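You operate a simulated robot arm through the tools that you are given. There is no shell and no other tool.

You run a simulated robot arm. Do the job below in one go: nothing can be reset, and whatever is moved stays where it is left.

Task
Gauge the groove's depth and fit the seal marked for that depth.
Fine: swing the gauge arm over, press its knob, park the arm; leave the other seals. Where these are worked on the way, their far stop is far enough and under half their travel is too little: gauge arm.

Only the result counts: the job must be done as asked and must still hold three seconds after the hand-in. Knocking over, shifting, dropping, spilling or breaking anything else fails it. A push-on lid holds only when it is set on centred and level and pressed home; a screw cap is set on level and turned clockwise until tight.

Robot
A 7-joint arm with a two-finger gripper, fixed in place. Base frame: the origin is on the floor under the middle of its stand, x ahead of it, y to its left, z up; the work surface is at about z = 0.85. Lengths are in m, angles in degrees, forces in N, time in s.
With the tool pointing down near the work surface it reaches from about 0.1 to 0.42 m from the base axis. Its first joint turns from -143.0 to 143.0 degrees. Payload 1.47 kg.
Tool frame: the origin (TCP) lies between the finger pads and is the grasp point; the fingertips stand 0.016 m ahead of it; z points along the fingers, y is the line along which they close. The gripper opens to 0.087 m; its body begins 0.055 m behind the TCP.
Orientation is that of the tool frame in the base frame, as [roll, pitch, yaw] about the fixed x, y, z axes, in that order (R = Rz(yaw) Ry(pitch) Rx(roll)). With the fingers straight down and closing along the base's y, the tool's x points along the base's -x, its y along +y and its z along -z.

Tools
- The arm moves only by the tool drive_tool. Its argument "deltas" is a list of rows, each an object (a shift or turn left out is 0, a gripper value left out holds the last) with "travel": the shift along the tool's x, y, z in units of 40 mm (1.0 is 40 mm), a list of three; "dr": the turn, a rotation vector about the tool's x, y, z in units of 4 degrees (1.0 is 4 degrees), a list of three; "gripper": the finger opening in m, from 0 to 0.087. In form: [{"travel": [tx, ty, tz], "dr": [ax, ay, az], "gripper": gripper}, ...]. A call has 1 to 20 rows; each row shifts and turns the commanded pose from where the row before left it, along the tool's axes as they then stand. A call with a number of a shift or a turn outside -1 to 1 is refused whole. A row lasts 0.2 s, in which the tool goes at most 0.05 m and 8.6 degrees; a call with a longer step from one row to the next is refused whole, and so is a gripper value outside its range. A pose out of reach is approached as far as the arm can. The call stops where the force on the tool passes 40 N (or 10 N more than at its start, if that is more) or the arm is blocked; 0.2 s more then pass. The fingers move at their own pace (about 0.045 m/s each) and stop on an object; they squeeze with about 24 N. The grip force told is the motor's: it shows also when the fingers shut on nothing. Time passes only in rows, and 0.2 s behind the last, so rows that do not move let the fingers close. It gives the time, the measured TCP pose, the force on the tool (base axes), the opening and the grip force at its end, in the units of the frame above (readings bear some noise), with the torque about the TCP (base axes, N m) and any sound that the robot's microphone picked up, and new pictures: "show" is both (left out), scene, wrist or none.
- Cameras (640 x 400 px; columns grow to the right, rows downward): "scene" is fixed at [0.0505, -0.6497, 1.4645]; the picture's right is [0.99, -0.14, 0.00], its down [-0.04, -0.31, -0.95] and it looks along [0.13, 0.94, -0.32] (base axes); focal length 310 px, centre (320, 200). "wrist" rides on the gripper at [0.073, 0.012, -0.09] in the tool frame; the picture's right is [-0.16, 0.99, 0.00], its down [-0.72, -0.12, -0.68] and it looks along [-0.67, -0.11, 0.73] (tool axes); focal length 247 px, centre (320, 200).
- move_column(by): slides the trunk up (or, below 0, down) by that many m; the arm rides with it, the base frame stays. It gives what a move gives, with no picture.
- pixel_to_xyz(camera, pixels): for up to 12 pixels [column, row] of the newest picture of that camera ("zoom" is the newest enlarged one), the place [x, y, z] in the base frame of the surface seen there, good to about 0.002 m. The clock stands still meanwhile.
- enlarge(camera, box): a new picture of the part [left, top, right, bottom] of that camera's present view, enlarged. The clock stands still meanwhile.
- job_done(): hands the job in; it is judged then, once.

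Leave the gripper open and the arm clear of the work at the hand-in unless told otherwise.

The tools are called after ">>>" by a JSON object that holds its "method" and its "body". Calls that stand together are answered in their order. drive_tool: Moves the arm, as the interface text tells. Its arguments: {"type":"object","properties":{"deltas":{"type":"array"},"show":{"type":"string","enum":["both","scene","wrist","none"]}},"required":["deltas"]} The other tools are called the same way: move_column (by) moves the trunk up or down; pixel_to_xyz (camera, pixels) gives the place of the surface under pixels of a picture; enlarge (camera, box) takes an enlarged picture of a part of a camera's view; job_done () hands the job in.

At the start:

```text
clock: 0.0
eef_pos: [0.3189, 0.1914, 1.1873]
ee_rot: [-180.0, -0.1, 180.0]
wrist_force: [0.1, 0.3, 0.1]
torque: [-0.05, -0.03, 0.05]
finger_gap: 0.087
gripper_force: 0.0
trunk travel left (down, up): [-0.998, 0.242]
```

scene: 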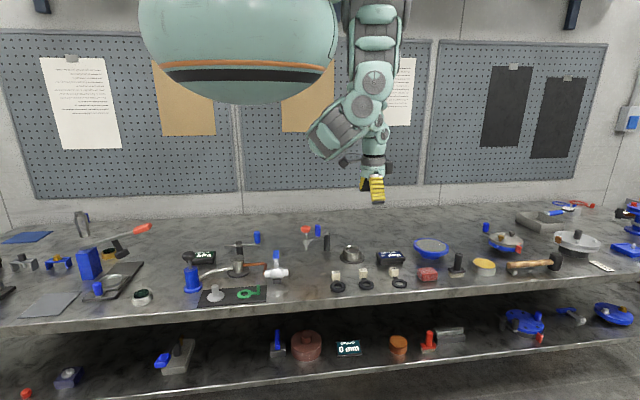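
wrist: 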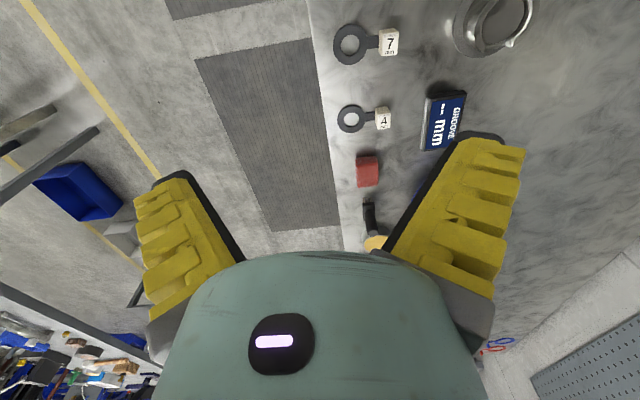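

I see a bench with many items: seals with tags around (338–400, 270–285), a dome-like part at (351,254), a groove display at (390,257). I'll enlarge several areas of the scene.

>>> {"method": "enlarge", "body": {"camera": "scene", "box": [270, 215, 450, 310]}}

>>> {"method": "enlarge", "body": {"camera": "wrist", "box": [310, 0, 560, 260]}}

>>> {"method": "enlarge", "body": {"camera": "scene", "box": [170, 215, 350, 310]}}

```text
3.56 times, centred on (360, 262) of scene
```

zoom: 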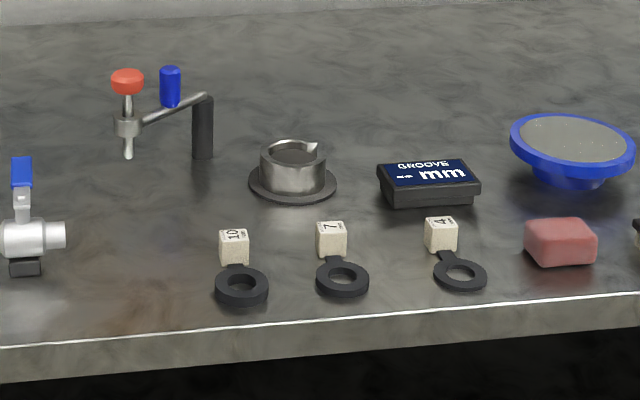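

```text
1.54 times, centred on (435, 130) of wrist
```

zoom: 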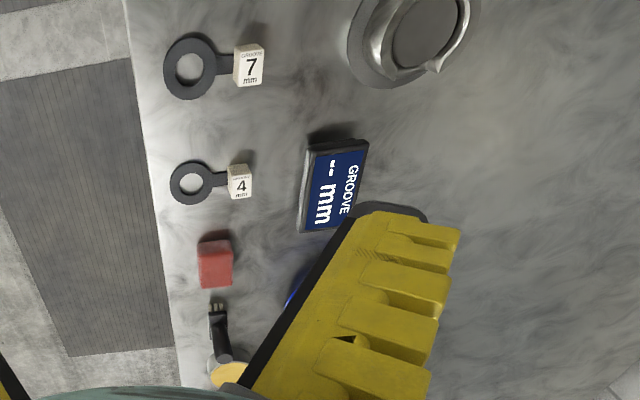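

```text
3.56 times, centred on (260, 262) of scene
```

zoom: 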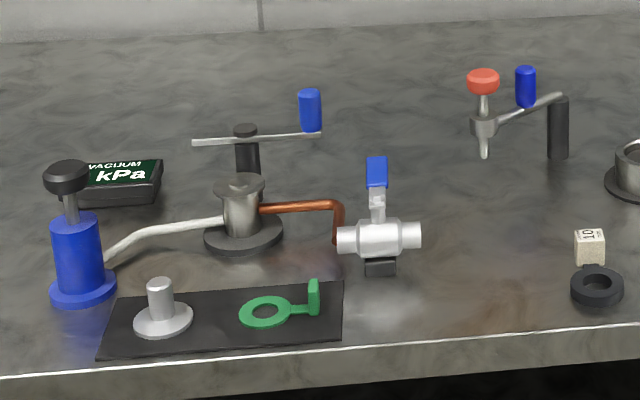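

The gauge arm is the black post with the blue handle and red knob; the groove housing lies to its right, and the display says "-- mm". I'll measure places of these.

>>> {"method": "enlarge", "body": {"camera": "scene", "box": [290, 215, 380, 270]}}

>>> {"method": "pixel_to_xyz", "body": {"camera": "wrist", "pixels": [[350, 43], [390, 42], [352, 118], [382, 118], [367, 170], [493, 20], [440, 120], [335, 45], [366, 45], [352, 105], [352, 131], [515, 42]]}}

>>> {"method": "pixel_to_xyz", "body": {"camera": "scene", "pixels": [[306, 229], [318, 229], [326, 237], [327, 257], [306, 250], [305, 258], [351, 247], [352, 257], [351, 263], [337, 287], [335, 273], [322, 241]]}}

```text
7.11 times, centred on (335, 242) of scene
```

zoom: 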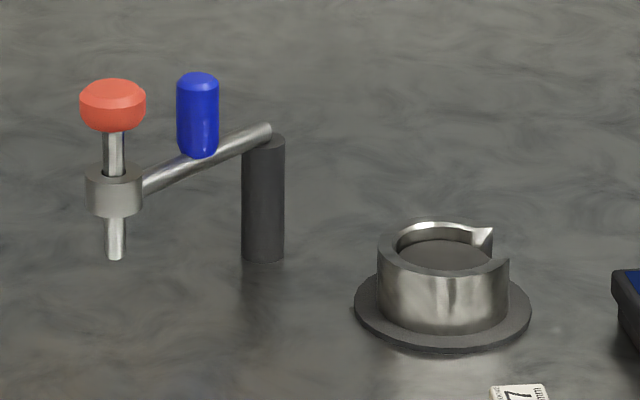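

```text
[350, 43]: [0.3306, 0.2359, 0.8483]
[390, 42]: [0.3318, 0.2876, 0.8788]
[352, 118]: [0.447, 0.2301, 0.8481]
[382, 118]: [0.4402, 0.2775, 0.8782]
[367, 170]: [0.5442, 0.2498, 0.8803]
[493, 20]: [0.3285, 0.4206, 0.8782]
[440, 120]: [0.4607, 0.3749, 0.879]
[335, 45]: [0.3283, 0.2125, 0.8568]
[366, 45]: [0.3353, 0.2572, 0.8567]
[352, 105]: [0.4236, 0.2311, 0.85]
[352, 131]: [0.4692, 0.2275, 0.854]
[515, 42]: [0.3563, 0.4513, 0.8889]
```

```text
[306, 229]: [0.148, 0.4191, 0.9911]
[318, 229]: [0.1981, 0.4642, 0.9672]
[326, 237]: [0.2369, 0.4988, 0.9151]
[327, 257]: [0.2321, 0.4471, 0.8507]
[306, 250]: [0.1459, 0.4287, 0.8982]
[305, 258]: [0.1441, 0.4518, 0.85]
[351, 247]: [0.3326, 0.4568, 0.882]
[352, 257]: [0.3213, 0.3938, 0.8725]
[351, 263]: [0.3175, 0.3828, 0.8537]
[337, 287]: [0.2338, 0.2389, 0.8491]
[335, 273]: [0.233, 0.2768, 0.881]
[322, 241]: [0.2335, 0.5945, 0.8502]
```

Readings so far: knob about (0.148, 0.42, 0.99), post near (0.235, 0.455), housing near (0.325, 0.43, 0.88), seals 10/7/4 at x≈0.234/0.331/0.447, y≈0.235. These lie farther out than the stated reach, so I'll lower the trunk by 0.12 m (TCP then ~1.07, above everything) to lengthen reach.

>>> {"method": "move_column", "body": {"by": -0.12}}

```text
clock: 1.5
eef_pos: [0.3179, 0.1914, 1.0667]
ee_rot: [180.0, 0.0, 180.0]
wrist_force: [-0.3, -0.7, -0.9]
torque: [-0.03, 0.01, -0.01]
finger_gap: 0.087
gripper_force: 0.1
trunk travel left (down, up): [-0.878, 0.362]
```

TCP is at z=1.067. Next I turn the tool about its z by -88° (over two calls) so that the wrist camera looks outward (+y) over the gauge and housing.

>>> {"method": "drive_tool", "body": {"deltas": [{"travel": [0, 0, -0.5], "dr": [0, 0, -1]}, {"travel": [0, 0, -0.5], "dr": [0, 0, -1]}, {"dr": [0, 0, -1]}, {"dr": [0, 0, -1]}, {"dr": [0, 0, -1]}, {"dr": [0, 0, -1]}, {"dr": [0, 0, -1]}, {"dr": [0, 0, -1]}, {"dr": [0, 0, -1]}, {"dr": [0, 0, -1]}, {"dr": [0, 0, -1]}, {"dr": [0, 0, -1]}, {"dr": [0, 0, -1]}, {"dr": [0, 0, -1]}, {"dr": [0, 0, -1]}, {"dr": [0, 0, -1]}, {"dr": [0, 0, -1]}, {"dr": [0, 0, -1]}, {"dr": [0, 0, -1]}, {"dr": [0, 0, -1]}]}}

```text
clock: 5.7
eef_pos: [0.3245, 0.2052, 1.0975]
ee_rot: [180.0, 0.0, -99.9]
wrist_force: [0.4, 0.3, 0.2]
torque: [0.0, -0.01, 0.01]
finger_gap: 0.0872
gripper_force: 0.1
out of reach, approached as far as the arm can: row 1, 2
trunk travel left (down, up): [-0.878, 0.362]
```

scene: 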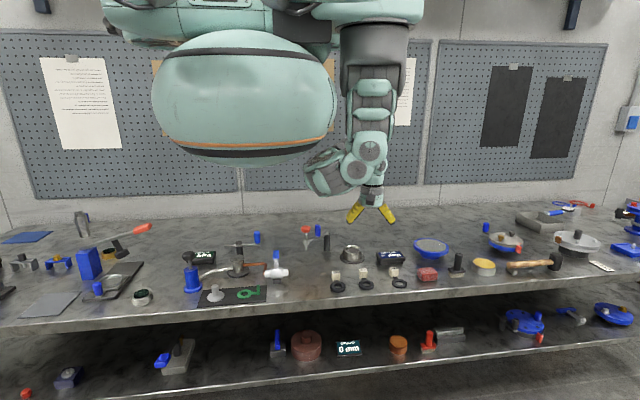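
wrist: 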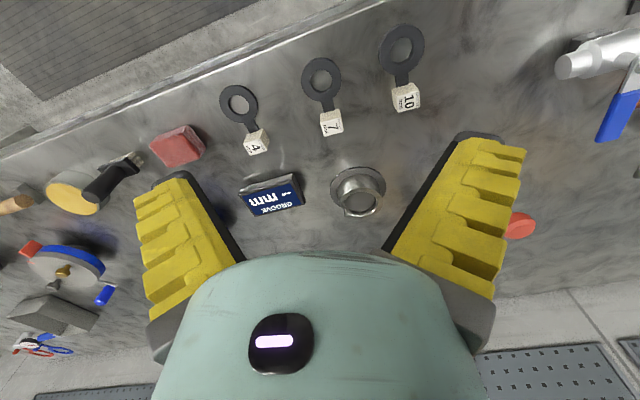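

The wrist camera now looks outward; housing at (358,192), seals at (240,102), (322,78), (402,48), knob at (518,225). I'll enlarge the housing and get coordinates.

>>> {"method": "enlarge", "body": {"camera": "wrist", "box": [310, 150, 410, 230]}}

>>> {"method": "pixel_to_xyz", "body": {"camera": "wrist", "pixels": [[355, 200], [333, 195], [383, 195], [358, 172], [345, 190], [376, 210], [402, 48], [322, 78], [240, 102], [406, 97], [330, 122], [257, 140]]}}

```text
5.00 times, centred on (360, 190) of wrist
```

zoom: 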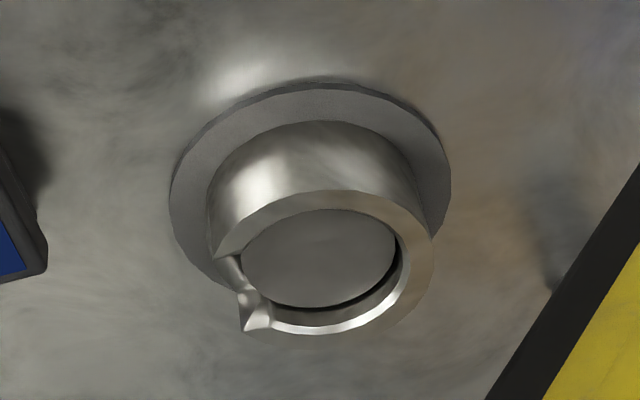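

```text
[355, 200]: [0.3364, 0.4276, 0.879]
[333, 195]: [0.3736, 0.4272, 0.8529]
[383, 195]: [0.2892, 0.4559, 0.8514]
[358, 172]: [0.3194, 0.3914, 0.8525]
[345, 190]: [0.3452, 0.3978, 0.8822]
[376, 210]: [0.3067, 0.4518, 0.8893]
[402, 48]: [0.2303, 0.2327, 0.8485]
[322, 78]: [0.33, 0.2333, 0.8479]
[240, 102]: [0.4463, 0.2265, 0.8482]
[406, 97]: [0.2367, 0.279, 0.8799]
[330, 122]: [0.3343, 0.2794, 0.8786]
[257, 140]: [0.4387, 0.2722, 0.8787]
```

I'll sample points around the rim, notch and recess floor in the zoomed picture.

>>> {"method": "pixel_to_xyz", "body": {"camera": "zoom", "pixels": [[320, 200], [240, 230], [420, 230], [410, 290], [320, 325], [255, 320], [225, 255], [320, 260], [270, 240], [370, 240], [235, 275], [300, 285]]}}

```text
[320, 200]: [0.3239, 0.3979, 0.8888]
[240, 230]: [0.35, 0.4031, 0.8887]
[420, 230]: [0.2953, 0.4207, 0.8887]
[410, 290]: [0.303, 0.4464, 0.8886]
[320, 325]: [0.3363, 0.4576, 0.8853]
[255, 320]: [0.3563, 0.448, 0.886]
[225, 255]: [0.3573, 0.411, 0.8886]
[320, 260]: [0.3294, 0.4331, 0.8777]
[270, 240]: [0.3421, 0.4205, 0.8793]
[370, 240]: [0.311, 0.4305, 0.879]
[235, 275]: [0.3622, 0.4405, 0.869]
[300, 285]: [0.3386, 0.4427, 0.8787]
```

Rim top z≈0.8887, recess floor ≈0.879, notch faces roughly +x. Now I shift toward -x (tool +y) by about 0.12 m and a little lower to view the gauge.

>>> {"method": "drive_tool", "body": {"deltas": [{"travel": [0, 1, 0.4]}, {"travel": [0, 1, 0]}, {"travel": [0, 1, 0]}, {}]}}

```text
clock: 6.7
eef_pos: [0.2064, 0.227, 1.0813]
ee_rot: [-180.0, 0.1, -100.0]
wrist_force: [-0.8, -0.4, -0.1]
torque: [-0.01, 0.0, -0.01]
finger_gap: 0.0868
gripper_force: 0.1
trunk travel left (down, up): [-0.878, 0.362]
```

scene: 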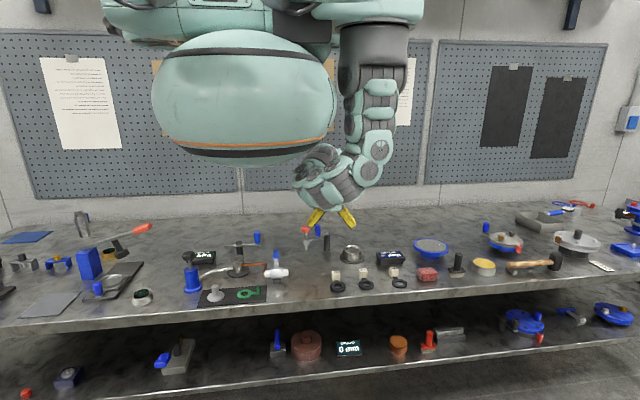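
wrist: 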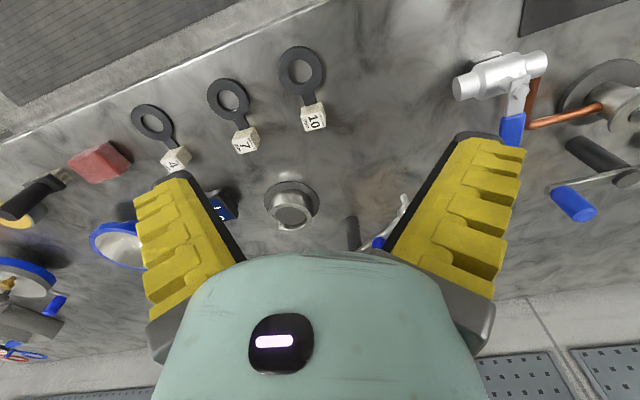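

The gauge is hidden behind the gripper. I'll move outward (tool -x) by 0.09 m at z≈1.08, clear of the knob (z 0.99).

>>> {"method": "drive_tool", "body": {"deltas": [{"travel": [-0.75, 0, 0]}, {"travel": [-0.75, 0, 0]}, {"travel": [-0.75, 0, 0]}, {}]}}

```text
clock: 7.7
eef_pos: [0.2224, 0.3165, 1.08]
ee_rot: [180.0, 0.0, -100.1]
wrist_force: [0.8, 0.4, 0.1]
torque: [0.01, -0.01, 0.01]
finger_gap: 0.0868
gripper_force: 0.1
trunk travel left (down, up): [-0.878, 0.362]
```

scene: 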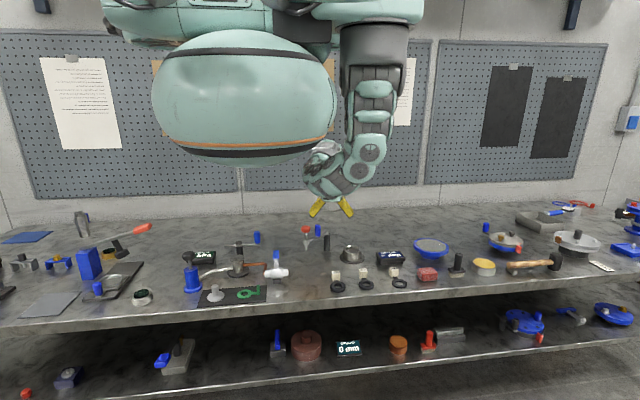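
wrist: 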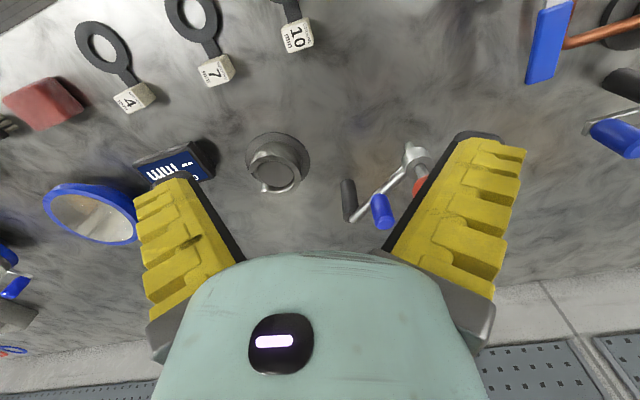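

Now the gauge is visible: post at (349,200), blue handle (382,212), knob (418,185). I'll enlarge and measure.

>>> {"method": "enlarge", "body": {"camera": "wrist", "box": [240, 120, 440, 245]}}

>>> {"method": "pixel_to_xyz", "body": {"camera": "wrist", "pixels": [[347, 180], [352, 216], [378, 197], [386, 226], [416, 158], [408, 146], [420, 187], [368, 202], [398, 178], [390, 212], [374, 212], [349, 222]]}}

```text
3.20 times, centred on (340, 182) of wrist
```

zoom: 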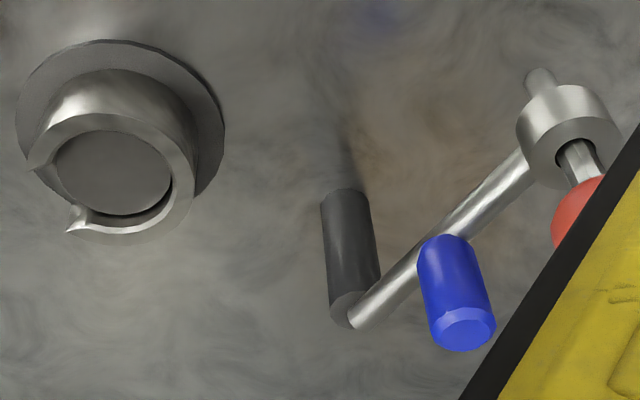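

```text
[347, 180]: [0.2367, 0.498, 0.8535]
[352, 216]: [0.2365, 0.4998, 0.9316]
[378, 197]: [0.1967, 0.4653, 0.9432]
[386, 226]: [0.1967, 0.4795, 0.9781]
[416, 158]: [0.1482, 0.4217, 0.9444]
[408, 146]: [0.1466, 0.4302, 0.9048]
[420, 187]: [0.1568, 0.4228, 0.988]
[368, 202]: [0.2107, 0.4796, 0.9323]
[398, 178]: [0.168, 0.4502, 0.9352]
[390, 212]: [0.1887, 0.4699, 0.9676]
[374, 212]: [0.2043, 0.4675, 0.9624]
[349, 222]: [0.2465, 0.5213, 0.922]
```

Measured: post axis ≈(0.237, 0.505), handle ≈(0.197, 0.473, z 0.943–0.98), plunger ≈(0.15, 0.428), housing ≈(0.329, 0.428). I need reach to r≈0.57, so I lower the trunk another 0.1 m (fingertips then ~0.965, over free table).

>>> {"method": "move_column", "body": {"by": -0.1}}

```text
clock: 9.0
eef_pos: [0.2227, 0.3155, 0.9814]
ee_rot: [-179.9, 0.0, -99.9]
wrist_force: [-0.4, -0.1, 0.3]
torque: [0.01, 0.0, -0.08]
finger_gap: 0.0871
gripper_force: 0.0
trunk travel left (down, up): [-0.778, 0.462]
```

TCP now (0.2227, 0.3155, 0.981). I'll raise 0.055 m, set the gripper to 0.05 m and check reach.

>>> {"method": "drive_tool", "body": {"deltas": [{"travel": [0, 0, -0.7], "gripper": 0.05}, {"travel": [0, 0, -0.7]}, {}], "show": "none"}}

```text
clock: 9.8
eef_pos: [0.2222, 0.3162, 1.0384]
ee_rot: [-180.0, 0.0, -100.0]
wrist_force: [0.5, 0.5, 0.4]
torque: [0.0, -0.01, -0.02]
finger_gap: 0.0552
gripper_force: 3.9
trunk travel left (down, up): [-0.778, 0.462]
```

Raise worked (z=1.038). Now outward over the handle in 4 rows toward (0.197, 0.473).

>>> {"method": "drive_tool", "body": {"deltas": [{"travel": [-0.94, 0.33, 0]}, {"travel": [-0.94, 0.33, 0]}, {"travel": [-0.94, 0.33, 0]}, {"travel": [-0.94, 0.33, 0]}, {}]}}

```text
clock: 11.0
eef_pos: [0.1956, 0.4733, 1.0373]
ee_rot: [180.0, 0.0, -100.1]
wrist_force: [0.2, 0.5, -0.4]
torque: [-0.02, 0.01, 0.0]
finger_gap: 0.0553
gripper_force: 3.8
trunk travel left (down, up): [-0.778, 0.462]
```

scene: 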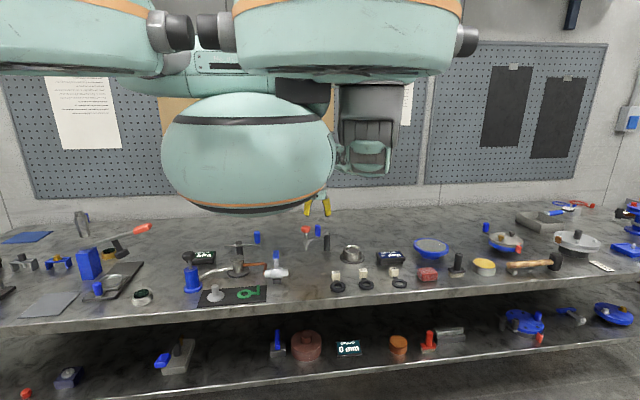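
wrist: 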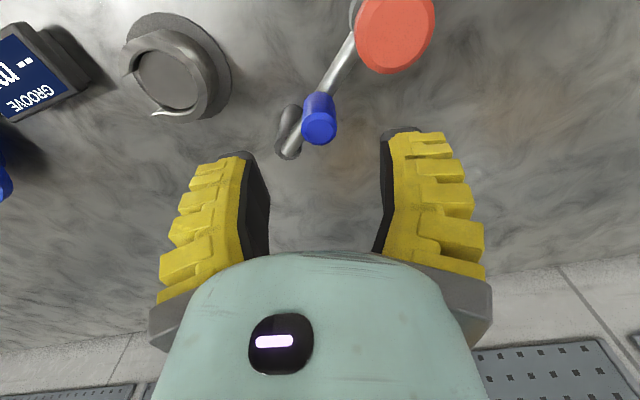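

Reached (0.1956, 0.4733, 1.037). I'll measure the handle, post and knob from this close view.

>>> {"method": "pixel_to_xyz", "body": {"camera": "wrist", "pixels": [[319, 128], [307, 118], [332, 118], [318, 100], [288, 142], [340, 70], [396, 33], [382, 60], [430, 30], [170, 80], [287, 110]]}}

>>> {"method": "enlarge", "body": {"camera": "wrist", "box": [260, 0, 440, 180]}}

```text
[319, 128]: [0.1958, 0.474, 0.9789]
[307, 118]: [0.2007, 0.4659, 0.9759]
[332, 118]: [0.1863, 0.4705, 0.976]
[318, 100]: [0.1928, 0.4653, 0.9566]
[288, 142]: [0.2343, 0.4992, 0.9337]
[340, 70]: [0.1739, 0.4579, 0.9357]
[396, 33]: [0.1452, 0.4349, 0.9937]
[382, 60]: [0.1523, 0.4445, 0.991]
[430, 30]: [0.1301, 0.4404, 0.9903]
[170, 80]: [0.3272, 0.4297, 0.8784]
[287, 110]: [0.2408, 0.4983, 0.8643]
```

```text
2.22 times, centred on (350, 90) of wrist
```

zoom: 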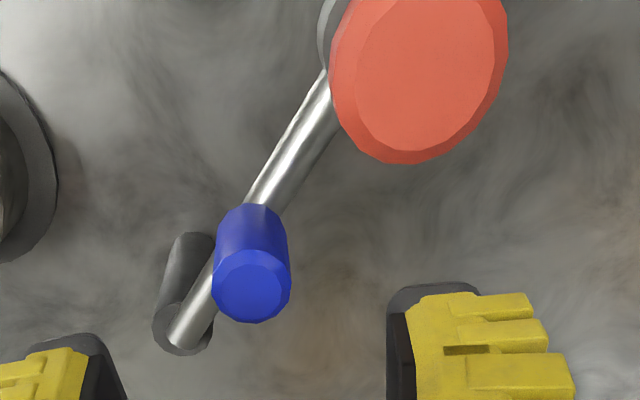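

Handle top centre is (0.1955, 0.474, 0.979), right under the TCP. I'll descend 0.068 m to z≈0.969 (tips at 0.953, above the rod at 0.94) with the gripper still open.

>>> {"method": "drive_tool", "body": {"deltas": [{"travel": [0, 0, 0.6]}, {"travel": [0, 0, 0.6]}, {"travel": [0, 0, 0.5]}, {}]}}

```text
clock: 12.0
eef_pos: [0.1951, 0.4705, 0.9697]
ee_rot: [-180.0, 0.1, -99.9]
wrist_force: [-0.4, -0.4, -0.1]
torque: [0.01, 0.01, -0.01]
finger_gap: 0.0554
gripper_force: 3.1
trunk travel left (down, up): [-0.778, 0.462]
```

scene: 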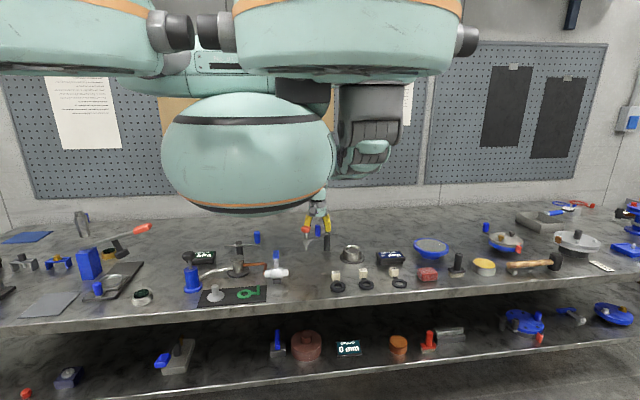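
wrist: 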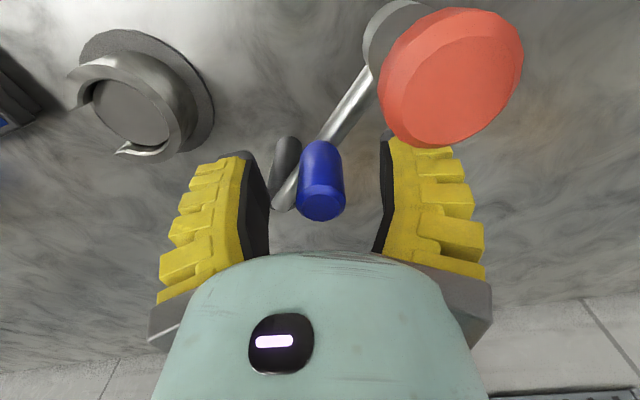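

The handle (320,185) sits between the fingers. I nudge 3 mm outward and close on it.

>>> {"method": "drive_tool", "body": {"deltas": [{"travel": [-0.08, 0, 0]}, {"gripper": 0.01}, {}, {}, {}, {}]}}

```text
clock: 13.4
eef_pos: [0.1947, 0.4708, 0.9711]
ee_rot: [-179.9, 0.1, -100.0]
wrist_force: [1.0, 0.0, 4.3]
torque: [0.41, -0.07, 0.0]
finger_gap: 0.0171
gripper_force: 30.4
out of reach, approached as far as the arm can: row 1
trunk travel left (down, up): [-0.778, 0.462]
```

scene: 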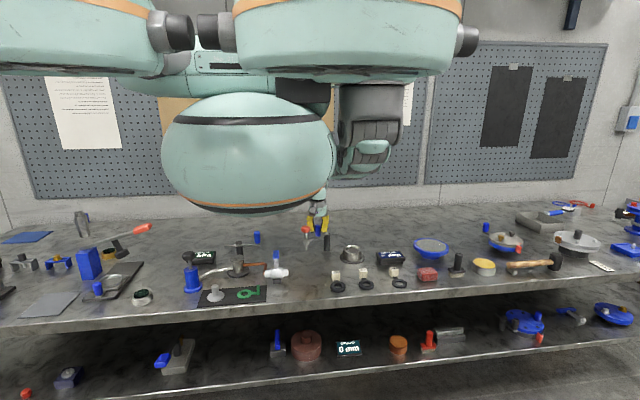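
wrist: 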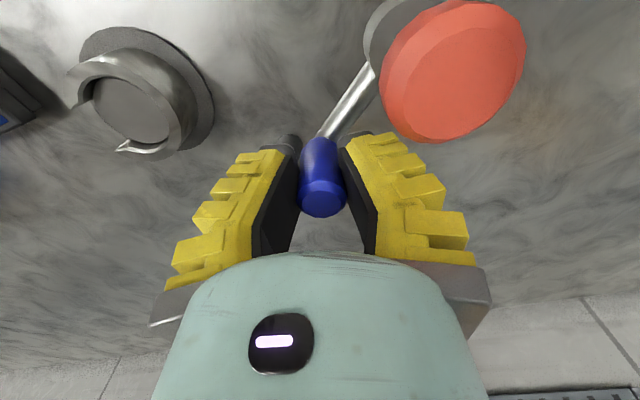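

Gripped (gap 0.017), but the nudge was reported out of reach: at this trunk height r≈0.51 is the limit near z=0.97. I'll release, go up, pull back, and lower the trunk more for reach.

>>> {"method": "drive_tool", "body": {"deltas": [{"gripper": 0.05}, {}, {}, {"travel": [0, 0, -0.6]}, {"travel": [0, 0, -0.9]}, {"travel": [0, 0, -0.5]}, {}], "show": "wrist"}}

```text
clock: 15.0
eef_pos: [0.1959, 0.4716, 1.051]
ee_rot: [180.0, 0.1, -100.0]
wrist_force: [0.5, -0.6, -0.4]
torque: [0.03, 0.0, 0.01]
finger_gap: 0.0553
gripper_force: 3.3
trunk travel left (down, up): [-0.778, 0.462]
```

wrist: 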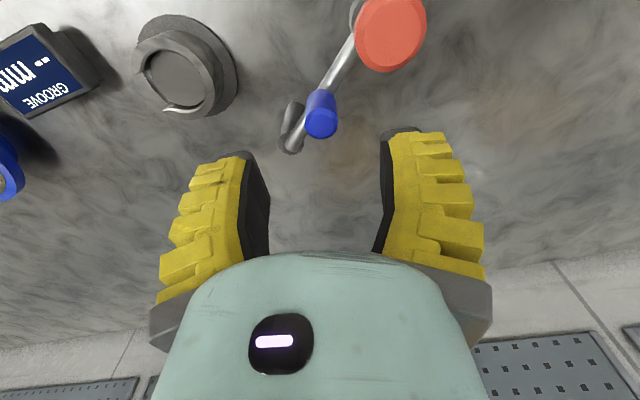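

Arm is up at z=1.051 and clear. I test outward reach here toward (0.23, 0.50).

>>> {"method": "drive_tool", "body": {"deltas": [{"travel": [-0.42, -0.36, 0]}, {"travel": [-0.42, -0.36, 0]}, {}], "show": "none"}}

```text
clock: 15.8
eef_pos: [0.2287, 0.4974, 1.0488]
ee_rot: [179.9, 0.0, -99.9]
wrist_force: [-0.3, -0.6, 0.9]
torque: [-0.03, -0.04, 0.0]
finger_gap: 0.0554
gripper_force: 3.6
trunk travel left (down, up): [-0.778, 0.462]
```

r=0.5475 is reachable at this height. So a lower trunk will give that reach at working height. I move back to a free spot near (0.25, 0.38) and lower the trunk another 0.1 m.

>>> {"method": "drive_tool", "body": {"deltas": [{"travel": [0.93, -0.345, 0]}, {"travel": [0.93, -0.345, 0]}, {"travel": [0.93, -0.345, 0]}, {}], "show": "none"}}

>>> {"method": "move_column", "body": {"by": -0.1}}

```text
clock: 16.8
eef_pos: [0.2518, 0.3814, 1.0505]
ee_rot: [179.8, 0.0, -100.0]
wrist_force: [-0.2, -0.4, -0.7]
torque: [0.02, -0.01, 0.02]
finger_gap: 0.0555
gripper_force: 4.0
trunk travel left (down, up): [-0.778, 0.462]
```

```text
clock: 18.2
eef_pos: [0.251, 0.382, 0.9505]
ee_rot: [-180.0, 0.0, -100.0]
wrist_force: [-0.6, -0.1, -0.3]
torque: [-0.01, -0.01, 0.0]
finger_gap: 0.055
gripper_force: 3.7
trunk travel left (down, up): [-0.678, 0.562]
```

TCP at (0.251, 0.382, 0.9505). Now raise 0.09 m and see whether it is reachable.

>>> {"method": "drive_tool", "body": {"deltas": [{"travel": [0, 0, -0.75]}, {"travel": [0, 0, -0.75]}, {"travel": [0, 0, -0.75]}, {}]}}

```text
clock: 19.2
eef_pos: [0.2533, 0.3991, 0.9699]
ee_rot: [-180.0, 0.1, -100.0]
wrist_force: [1.3, 0.3, -0.3]
torque: [-0.01, 0.02, 0.0]
finger_gap: 0.0555
gripper_force: 3.5
out of reach, approached as far as the arm can: row 1, 2, 3
trunk travel left (down, up): [-0.678, 0.562]
```

scene: 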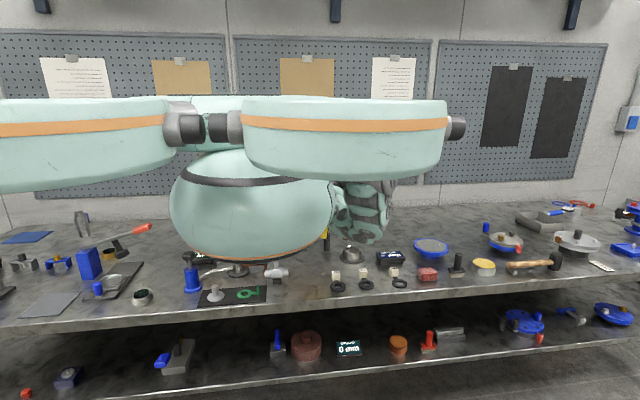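
wrist: 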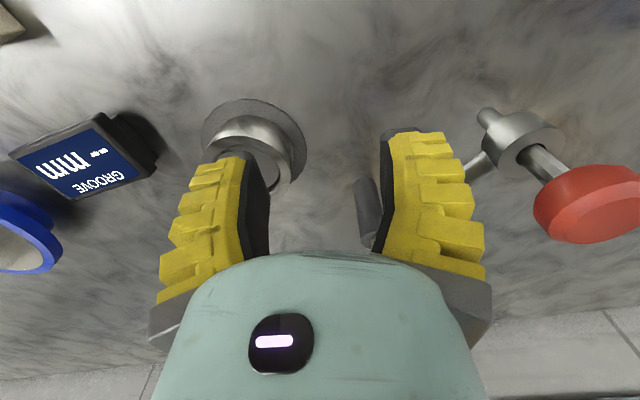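

At this trunk height the arm tops out at z≈0.97 (folded wrist). I'll test reach at lower height: down to z≈0.94 and across toward (0.38, 0.43), tips at 0.924 above the housing rim (0.889).

>>> {"method": "drive_tool", "body": {"deltas": [{"travel": [0, 0, 0.75]}, {"travel": [-0.33, -0.75, 0]}, {"travel": [-0.33, -0.75, 0]}, {"travel": [-0.33, -0.75, 0]}, {"travel": [-0.33, -0.75, 0]}, {}]}}

```text
clock: 20.6
eef_pos: [0.3804, 0.4316, 0.9392]
ee_rot: [-180.0, 0.0, -100.1]
wrist_force: [-0.4, -0.2, 0.4]
torque: [-0.03, 0.0, -0.02]
finger_gap: 0.0553
gripper_force: 4.4
trunk travel left (down, up): [-0.678, 0.562]
```

scene: 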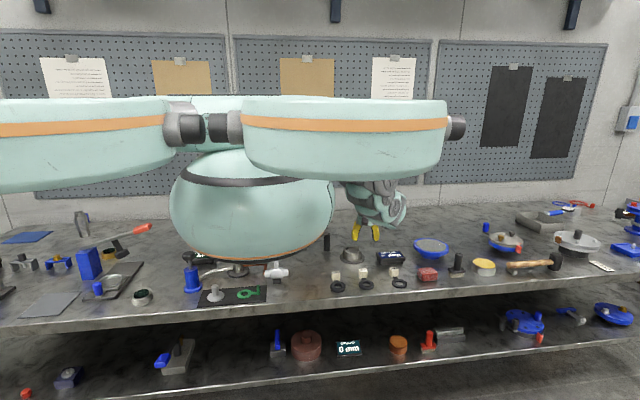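
wrist: 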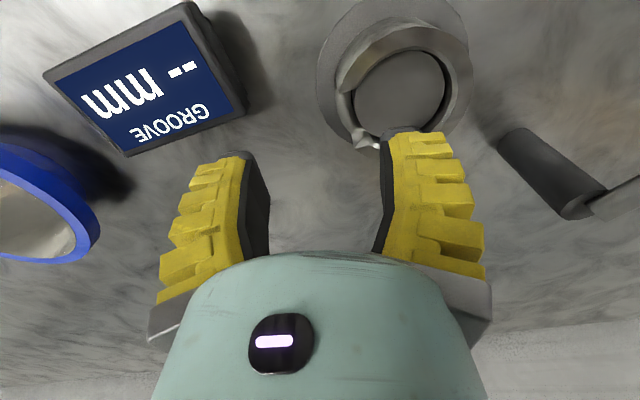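

r=0.575 is reached fine at z=0.94 with this trunk height – good for the later fitting. I'll enlarge the housing to find the notch's direction.

>>> {"method": "enlarge", "body": {"camera": "wrist", "box": [300, 0, 490, 170]}}

```text
2.35 times, centred on (395, 85) of wrist
```

zoom: 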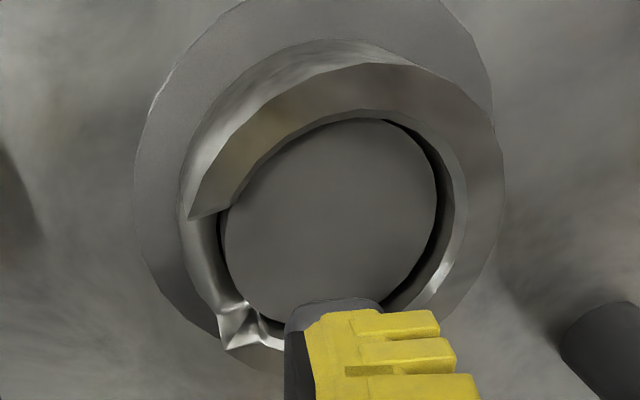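

I'll take positions on the rim edges, notch edges and floor from this zoom.

>>> {"method": "pixel_to_xyz", "body": {"camera": "zoom", "pixels": [[205, 212], [228, 205], [235, 345], [250, 310], [210, 260], [330, 200], [250, 260], [430, 220], [360, 115], [260, 160], [470, 170], [380, 75]]}}

>>> {"method": "pixel_to_xyz", "body": {"camera": "wrist", "pixels": [[367, 146], [356, 140], [395, 130], [340, 60], [462, 60], [395, 5], [430, 25], [340, 100], [350, 120], [466, 100]]}}

```text
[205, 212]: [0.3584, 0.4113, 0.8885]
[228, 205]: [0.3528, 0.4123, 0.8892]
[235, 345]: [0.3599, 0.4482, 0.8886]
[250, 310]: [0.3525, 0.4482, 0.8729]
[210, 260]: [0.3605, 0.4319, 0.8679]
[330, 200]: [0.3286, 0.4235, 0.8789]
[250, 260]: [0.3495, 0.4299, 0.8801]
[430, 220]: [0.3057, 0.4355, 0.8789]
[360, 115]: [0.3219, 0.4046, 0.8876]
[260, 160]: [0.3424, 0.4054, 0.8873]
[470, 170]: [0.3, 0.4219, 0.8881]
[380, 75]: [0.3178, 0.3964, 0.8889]
```

```text
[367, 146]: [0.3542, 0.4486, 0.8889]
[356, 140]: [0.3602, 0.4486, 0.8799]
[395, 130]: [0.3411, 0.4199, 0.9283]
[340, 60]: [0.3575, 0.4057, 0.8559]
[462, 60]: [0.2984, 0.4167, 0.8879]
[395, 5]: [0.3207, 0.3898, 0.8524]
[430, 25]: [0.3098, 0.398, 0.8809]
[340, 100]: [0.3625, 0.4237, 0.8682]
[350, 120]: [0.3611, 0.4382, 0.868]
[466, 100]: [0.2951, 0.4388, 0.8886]
```

Notch edges lie at y≈0.412 and 0.448 (x≈0.356), so the notch faces +x, centre y≈0.430; housing centre ≈(0.328, 0.430). Now back to the gauge: raise the trunk 0.1 m, then go over the handle.

>>> {"method": "move_column", "body": {"by": 0.1}}

```text
clock: 21.9
eef_pos: [0.3793, 0.4302, 1.0391]
ee_rot: [179.9, 0.0, -99.9]
wrist_force: [-0.5, 0.8, 0.0]
torque: [0.02, -0.01, -0.01]
finger_gap: 0.0554
gripper_force: 4.4
trunk travel left (down, up): [-0.778, 0.462]
```

Now moving over the handle at (0.1955, 0.474), z≈1.045.

>>> {"method": "drive_tool", "body": {"deltas": [{"travel": [-0.056, 0.943, -0.04]}, {"travel": [-0.056, 0.943, -0.04]}, {"travel": [-0.056, 0.943, -0.04]}, {"travel": [-0.056, 0.943, 0]}, {"travel": [-0.056, 0.943, 0]}, {}], "show": "wrist"}}

```text
clock: 23.3
eef_pos: [0.1957, 0.4746, 1.0434]
ee_rot: [-180.0, -0.2, -100.0]
wrist_force: [-0.1, -0.8, -0.1]
torque: [-0.03, 0.0, 0.02]
finger_gap: 0.0551
gripper_force: 4.1
trunk travel left (down, up): [-0.778, 0.462]
```

wrist: 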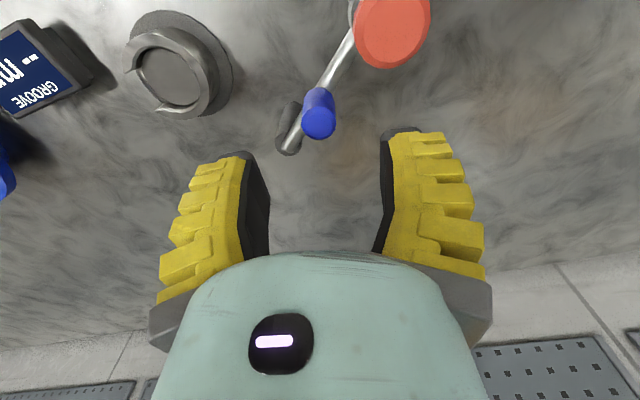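

Centred over the handle. Lower the trunk 0.06 m (fingers straddle the handle with ~±0.02 m clearance).

>>> {"method": "move_column", "body": {"by": -0.06}}

```text
clock: 24.3
eef_pos: [0.1963, 0.4749, 0.9828]
ee_rot: [179.9, 0.0, -99.9]
wrist_force: [0.1, -0.4, 0.0]
torque: [-0.03, -0.01, 0.0]
finger_gap: 0.0553
gripper_force: 3.4
trunk travel left (down, up): [-0.718, 0.522]
```

TCP (0.196, 0.475, 0.983). Lower 13 mm and close lightly on the handle (command 0.013) to cage it.

>>> {"method": "drive_tool", "body": {"deltas": [{"travel": [0, 0, 0.33]}, {"gripper": 0.013}, {}, {}, {}], "show": "wrist"}}

```text
clock: 25.5
eef_pos: [0.1966, 0.4752, 0.9693]
ee_rot: [-180.0, 0.1, -100.0]
wrist_force: [0.5, -1.8, 3.5]
torque: [0.16, 0.0, -0.02]
finger_gap: 0.0173
gripper_force: 30.2
trunk travel left (down, up): [-0.718, 0.522]
```

wrist: 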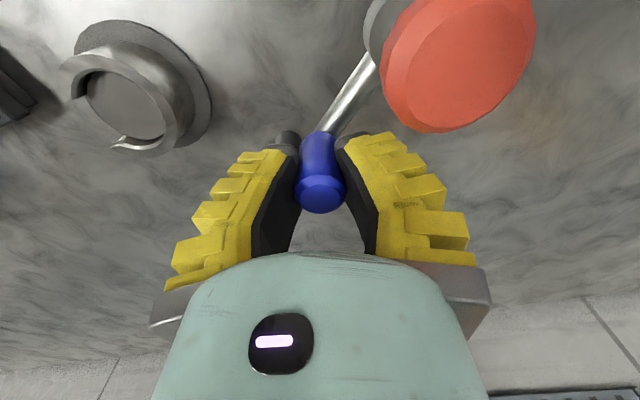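

Gripped (gap 0.0173). Begin the swing: first three 10° arc steps toward +x.

>>> {"method": "drive_tool", "body": {"deltas": [{"travel": [0.135, -0.185, 0]}, {"travel": [0.101, -0.205, 0]}, {"travel": [0.064, -0.22, 0]}, {}], "show": "wrist"}}

```text
clock: 26.5
eef_pos: [0.2186, 0.459, 0.9692]
ee_rot: [-179.9, -0.1, -100.0]
wrist_force: [-0.8, -0.5, 1.5]
torque: [0.12, -0.01, -0.05]
finger_gap: 0.0188
gripper_force: 17.9
trunk travel left (down, up): [-0.718, 0.522]
```

wrist: 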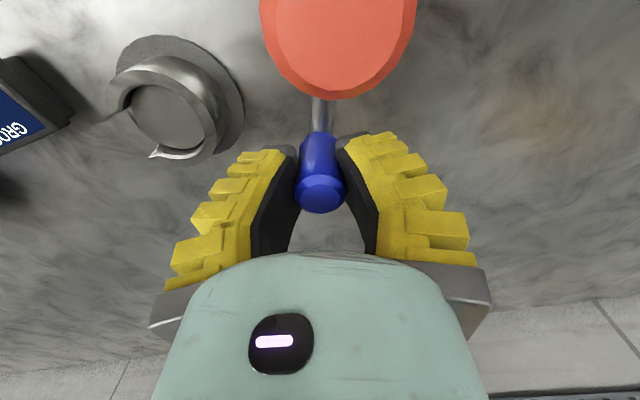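

The arm swings with little force (knob now at (338,45)). Continue four steps.

>>> {"method": "drive_tool", "body": {"deltas": [{"travel": [0.025, -0.228, 0]}, {"travel": [-0.015, -0.229, 0]}, {"travel": [-0.055, -0.222, 0]}, {"travel": [-0.092, -0.21, 0]}, {}], "show": "wrist"}}

```text
clock: 27.7
eef_pos: [0.2545, 0.4572, 0.9695]
ee_rot: [-180.0, 0.0, -100.0]
wrist_force: [1.1, -3.0, 2.0]
torque: [-0.25, 0.06, 0.0]
finger_gap: 0.0187
gripper_force: 24.6
trunk travel left (down, up): [-0.718, 0.522]
```

wrist: 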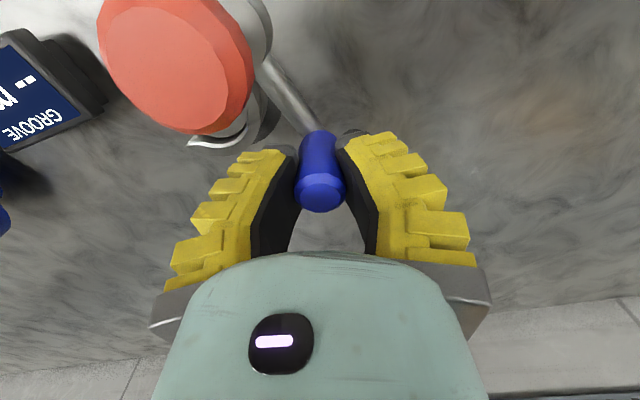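

Force still small; knob nears the housing. Next, three more arc steps to the far stop.

>>> {"method": "drive_tool", "body": {"deltas": [{"travel": [-0.127, -0.19, 0]}, {"travel": [-0.158, -0.165, 0]}, {}], "show": "wrist"}}

```text
clock: 28.5
eef_pos: [0.2712, 0.4657, 0.9684]
ee_rot: [-179.9, -0.1, -100.1]
wrist_force: [3.6, -6.7, -0.2]
torque: [-0.23, 0.03, -0.01]
finger_gap: 0.015
gripper_force: 30.0
trunk travel left (down, up): [-0.718, 0.522]
```

wrist: 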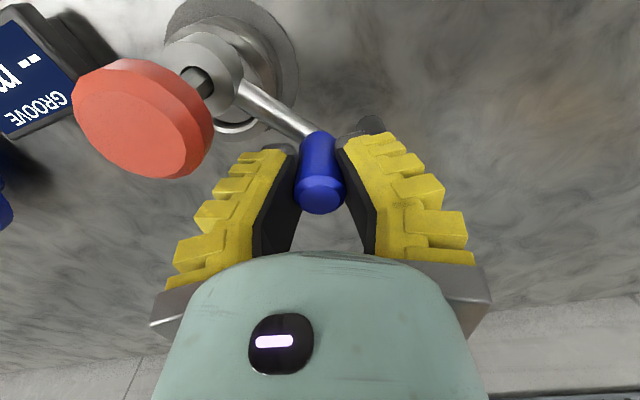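

Little resistance remains; about 10° left. One more step plus a small extra to meet the stop.

>>> {"method": "drive_tool", "body": {"deltas": [{"travel": [-0.17, -0.135, 0]}, {}], "show": "both"}}

```text
clock: 29.1
eef_pos: [0.2777, 0.4727, 0.9716]
ee_rot: [-179.9, 0.0, -99.9]
wrist_force: [5.9, -1.9, -1.9]
torque: [-0.02, -0.02, 0.02]
finger_gap: 0.0222
gripper_force: 7.4
trunk travel left (down, up): [-0.718, 0.522]
```

scene: 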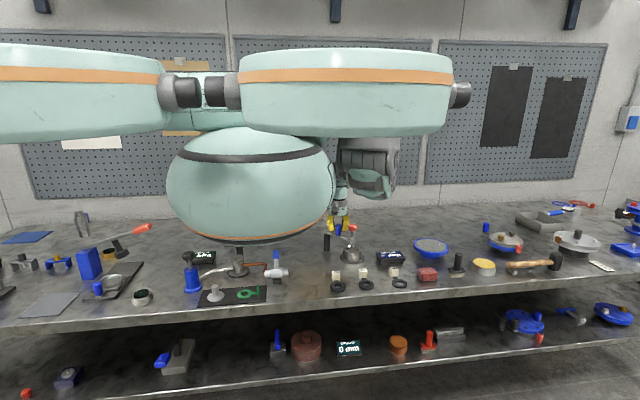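
wrist: 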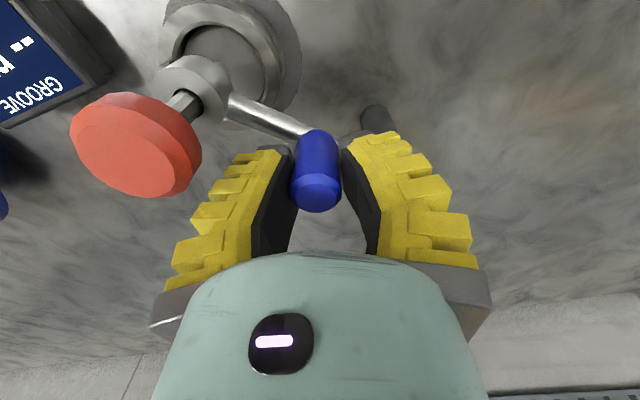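

The gap reads 0.0222 so the handle may have met the stop. I'll measure the knob and collar positions.

>>> {"method": "pixel_to_xyz", "body": {"camera": "wrist", "pixels": [[135, 135], [130, 165], [100, 150], [165, 120], [183, 104], [205, 75], [318, 190], [265, 115], [230, 45], [372, 120]]}}

>>> {"method": "enlarge", "body": {"camera": "wrist", "box": [60, 0, 400, 220]}}

>>> {"method": "enlarge", "body": {"camera": "scene", "box": [300, 200, 420, 280]}}

```text
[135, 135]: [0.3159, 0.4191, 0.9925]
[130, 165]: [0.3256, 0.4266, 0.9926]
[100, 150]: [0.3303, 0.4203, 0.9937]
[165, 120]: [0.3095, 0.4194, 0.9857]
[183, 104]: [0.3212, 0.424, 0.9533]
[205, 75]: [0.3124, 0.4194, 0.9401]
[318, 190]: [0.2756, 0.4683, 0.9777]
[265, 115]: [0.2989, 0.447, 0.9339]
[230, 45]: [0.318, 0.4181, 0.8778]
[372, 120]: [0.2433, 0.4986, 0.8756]
```

```text
1.82 times, centred on (230, 110) of wrist
```

zoom: 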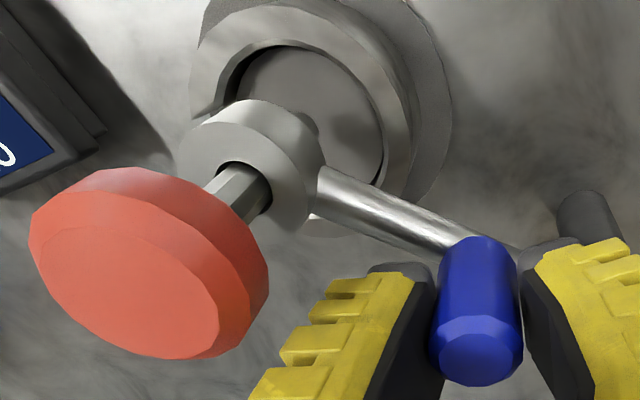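

```text
5.00 times, centred on (360, 240) of scene
```

zoom: 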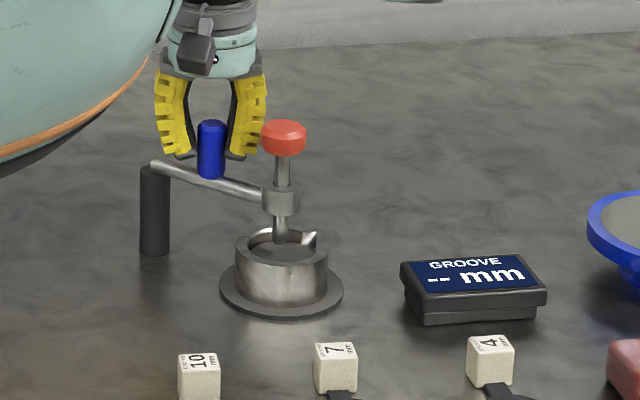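

Knob is at about (0.322, 0.423), a few degrees short of the housing centre. Push on along the tangent about 8 mm in small steps.

>>> {"method": "drive_tool", "body": {"deltas": [{"travel": [-0.0856, -0.0534, 0]}, {"travel": [-0.0856, -0.0534, 0]}, {}], "show": "wrist"}}

```text
clock: 29.9
eef_pos: [0.2808, 0.4783, 0.9695]
ee_rot: [-180.0, -0.2, -99.9]
wrist_force: [0.7, -4.8, 4.3]
torque: [-0.68, 0.0, 0.07]
finger_gap: 0.0197
gripper_force: 26.1
trunk travel left (down, up): [-0.718, 0.522]
```

wrist: 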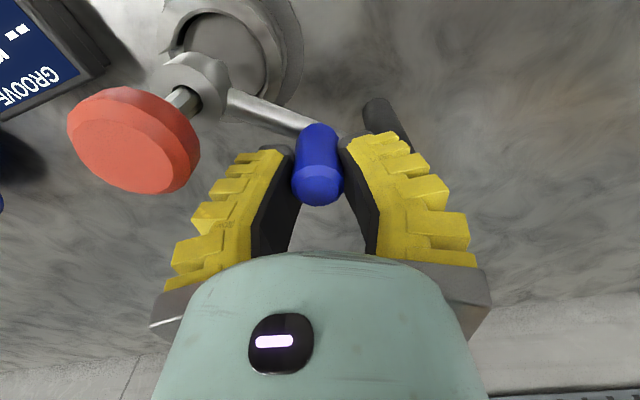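

>>> {"method": "pixel_to_xyz", "body": {"camera": "wrist", "pixels": [[125, 145], [100, 150], [130, 175], [150, 125], [317, 180], [345, 160], [205, 75], [186, 100]]}}

>>> {"method": "enlarge", "body": {"camera": "wrist", "box": [60, 0, 400, 220]}}

```text
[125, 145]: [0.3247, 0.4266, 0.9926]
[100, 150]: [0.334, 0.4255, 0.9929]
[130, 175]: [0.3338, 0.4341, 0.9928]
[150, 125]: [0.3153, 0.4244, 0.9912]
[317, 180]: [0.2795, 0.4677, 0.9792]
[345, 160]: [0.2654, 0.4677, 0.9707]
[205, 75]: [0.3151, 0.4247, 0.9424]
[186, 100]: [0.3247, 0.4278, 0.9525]
```

```text
1.82 times, centred on (230, 110) of wrist
```

zoom: 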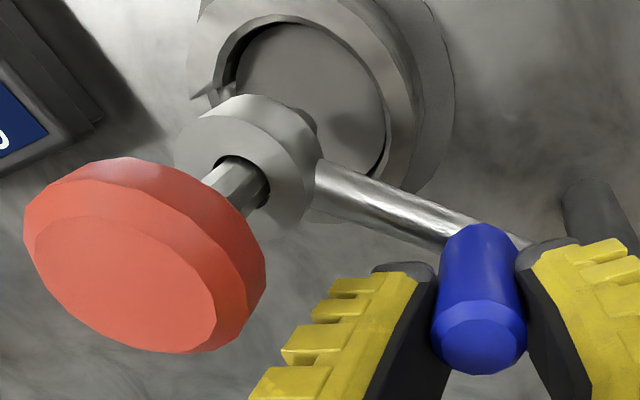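

Knob now ≈(0.328, 0.428), in line with the housing centre; the handle slipped slightly in the grip, suggesting the stop. I push 4 mm more in +x with the pad to confirm.

>>> {"method": "drive_tool", "body": {"deltas": [{"travel": [0.05, -0.1, 0]}, {}], "show": "wrist"}}

```text
clock: 30.5
eef_pos: [0.2816, 0.4781, 0.9705]
ee_rot: [179.8, 0.3, -99.8]
wrist_force: [-11.0, 3.1, 6.5]
torque: [-0.22, 0.03, 0.05]
finger_gap: 0.0169
gripper_force: 30.1
trunk travel left (down, up): [-0.718, 0.522]
```

wrist: 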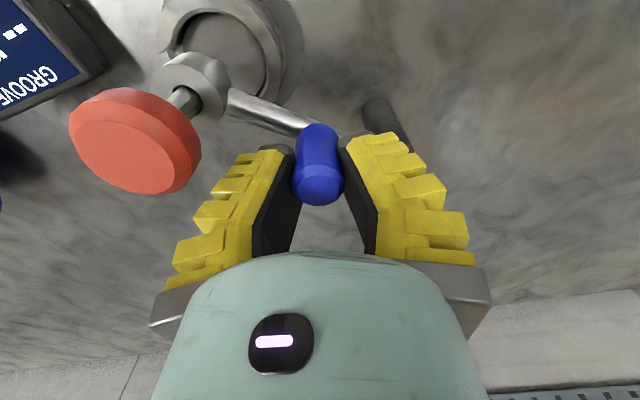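

Resistance of 11 N with no knob motion: the far stop is reached. Release the handle and raise the trunk 0.06 m.

>>> {"method": "drive_tool", "body": {"deltas": [{"gripper": 0.05}, {}, {}], "show": "none"}}

>>> {"method": "move_column", "body": {"by": 0.07}}

```text
clock: 31.3
eef_pos: [0.2849, 0.4756, 0.9703]
ee_rot: [180.0, 0.1, -100.1]
wrist_force: [-0.4, -1.0, -0.1]
torque: [0.02, 0.0, 0.01]
finger_gap: 0.0554
gripper_force: 3.9
trunk travel left (down, up): [-0.718, 0.522]
```

```text
clock: 32.4
eef_pos: [0.2841, 0.4765, 1.0397]
ee_rot: [-180.0, 0.0, -100.0]
wrist_force: [-0.8, -0.4, -0.9]
torque: [0.04, 0.01, -0.02]
finger_gap: 0.0552
gripper_force: 3.5
trunk travel left (down, up): [-0.788, 0.452]
```

Clear above. I'll look at the wrist view again to get the knob's centre.

>>> {"method": "enlarge", "body": {"camera": "wrist", "box": [80, 0, 400, 200]}}

```text
2.00 times, centred on (240, 100) of wrist
```

zoom: 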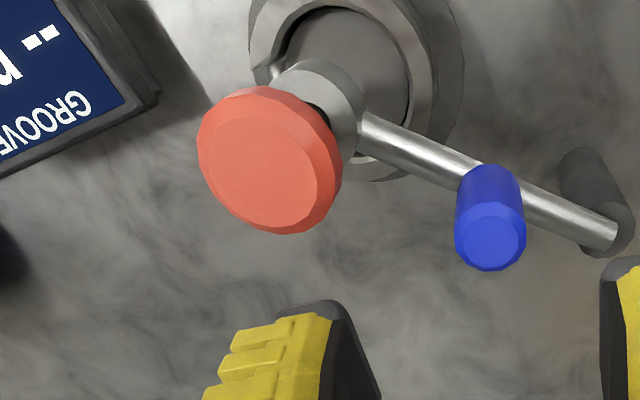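

>>> {"method": "pixel_to_xyz", "body": {"camera": "zoom", "pixels": [[257, 172], [202, 165], [315, 185], [245, 115], [270, 228], [492, 242], [610, 235], [340, 90]]}}

```text
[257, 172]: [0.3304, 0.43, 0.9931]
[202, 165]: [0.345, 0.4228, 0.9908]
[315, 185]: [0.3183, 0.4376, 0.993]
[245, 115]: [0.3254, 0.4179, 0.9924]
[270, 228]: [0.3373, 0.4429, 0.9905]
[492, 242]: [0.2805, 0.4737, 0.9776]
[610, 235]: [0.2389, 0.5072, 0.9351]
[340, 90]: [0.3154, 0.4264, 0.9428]
```

Knob top centre ≈(0.330, 0.430, 0.993). Close the fingers and move over it at z≈1.04.

>>> {"method": "drive_tool", "body": {"deltas": [{"travel": [0.4725, -0.666, 0], "gripper": 0.0}, {"travel": [0.4725, -0.666, 0]}, {}, {}, {}], "show": "wrist"}}

```text
clock: 33.6
eef_pos: [0.331, 0.4294, 1.0406]
ee_rot: [-180.0, -0.1, -99.9]
wrist_force: [1.2, -0.1, 0.0]
torque: [-0.02, -0.02, 0.01]
finger_gap: 0.0001
gripper_force: 24.2
trunk travel left (down, up): [-0.788, 0.452]
```

wrist: 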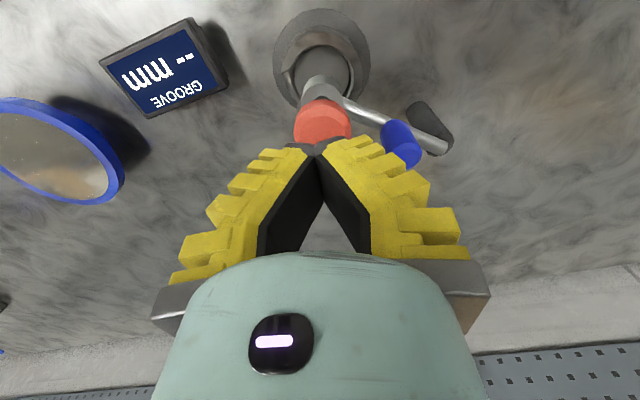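

Fingers closed, right over the knob. To keep reach while pressing, I raise the arm 0.02 m, then lower the trunk 0.043 m (tips end ~1.0, just over the knob).

>>> {"method": "drive_tool", "body": {"deltas": [{"travel": [0, 0, -0.5]}, {}], "show": "none"}}

>>> {"method": "move_column", "body": {"by": -0.043}}

```text
clock: 34.2
eef_pos: [0.3315, 0.4292, 1.0607]
ee_rot: [180.0, 0.0, -100.0]
wrist_force: [0.1, -0.2, -0.1]
torque: [-0.01, -0.01, 0.02]
finger_gap: 0.0
gripper_force: 24.1
trunk travel left (down, up): [-0.788, 0.452]
```

```text
clock: 35.0
eef_pos: [0.3324, 0.4306, 1.0165]
ee_rot: [180.0, 0.0, -100.0]
wrist_force: [-0.4, -0.7, 1.1]
torque: [0.01, 0.02, -0.02]
finger_gap: 0.0
gripper_force: 23.9
trunk travel left (down, up): [-0.745, 0.495]
```

Tips are ~7 mm over the knob. Press down slowly: steps of 4 mm, with pauses.

>>> {"method": "drive_tool", "body": {"deltas": [{"travel": [-0.0, 0.05, 0.1]}, {"travel": [0, 0, 0.1]}, {"travel": [0, 0, 0.1]}, {"travel": [0, 0, 0.1]}, {}], "show": "wrist"}}

```text
clock: 36.2
eef_pos: [0.33, 0.4306, 1.0011]
ee_rot: [-180.0, 0.0, -100.0]
wrist_force: [0.0, -0.3, 2.2]
torque: [-0.01, -0.01, 0.02]
finger_gap: 0.0061
gripper_force: 28.6
trunk travel left (down, up): [-0.745, 0.495]
```

wrist: 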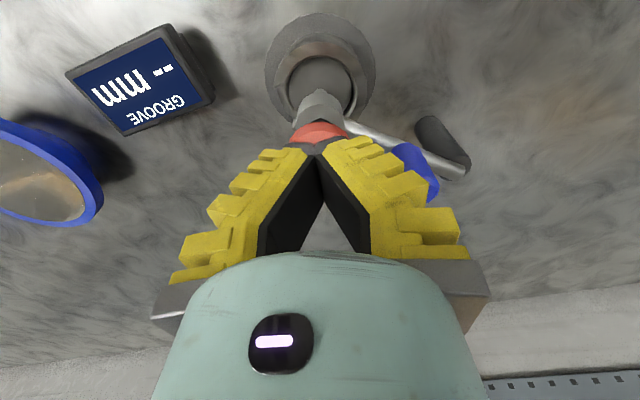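

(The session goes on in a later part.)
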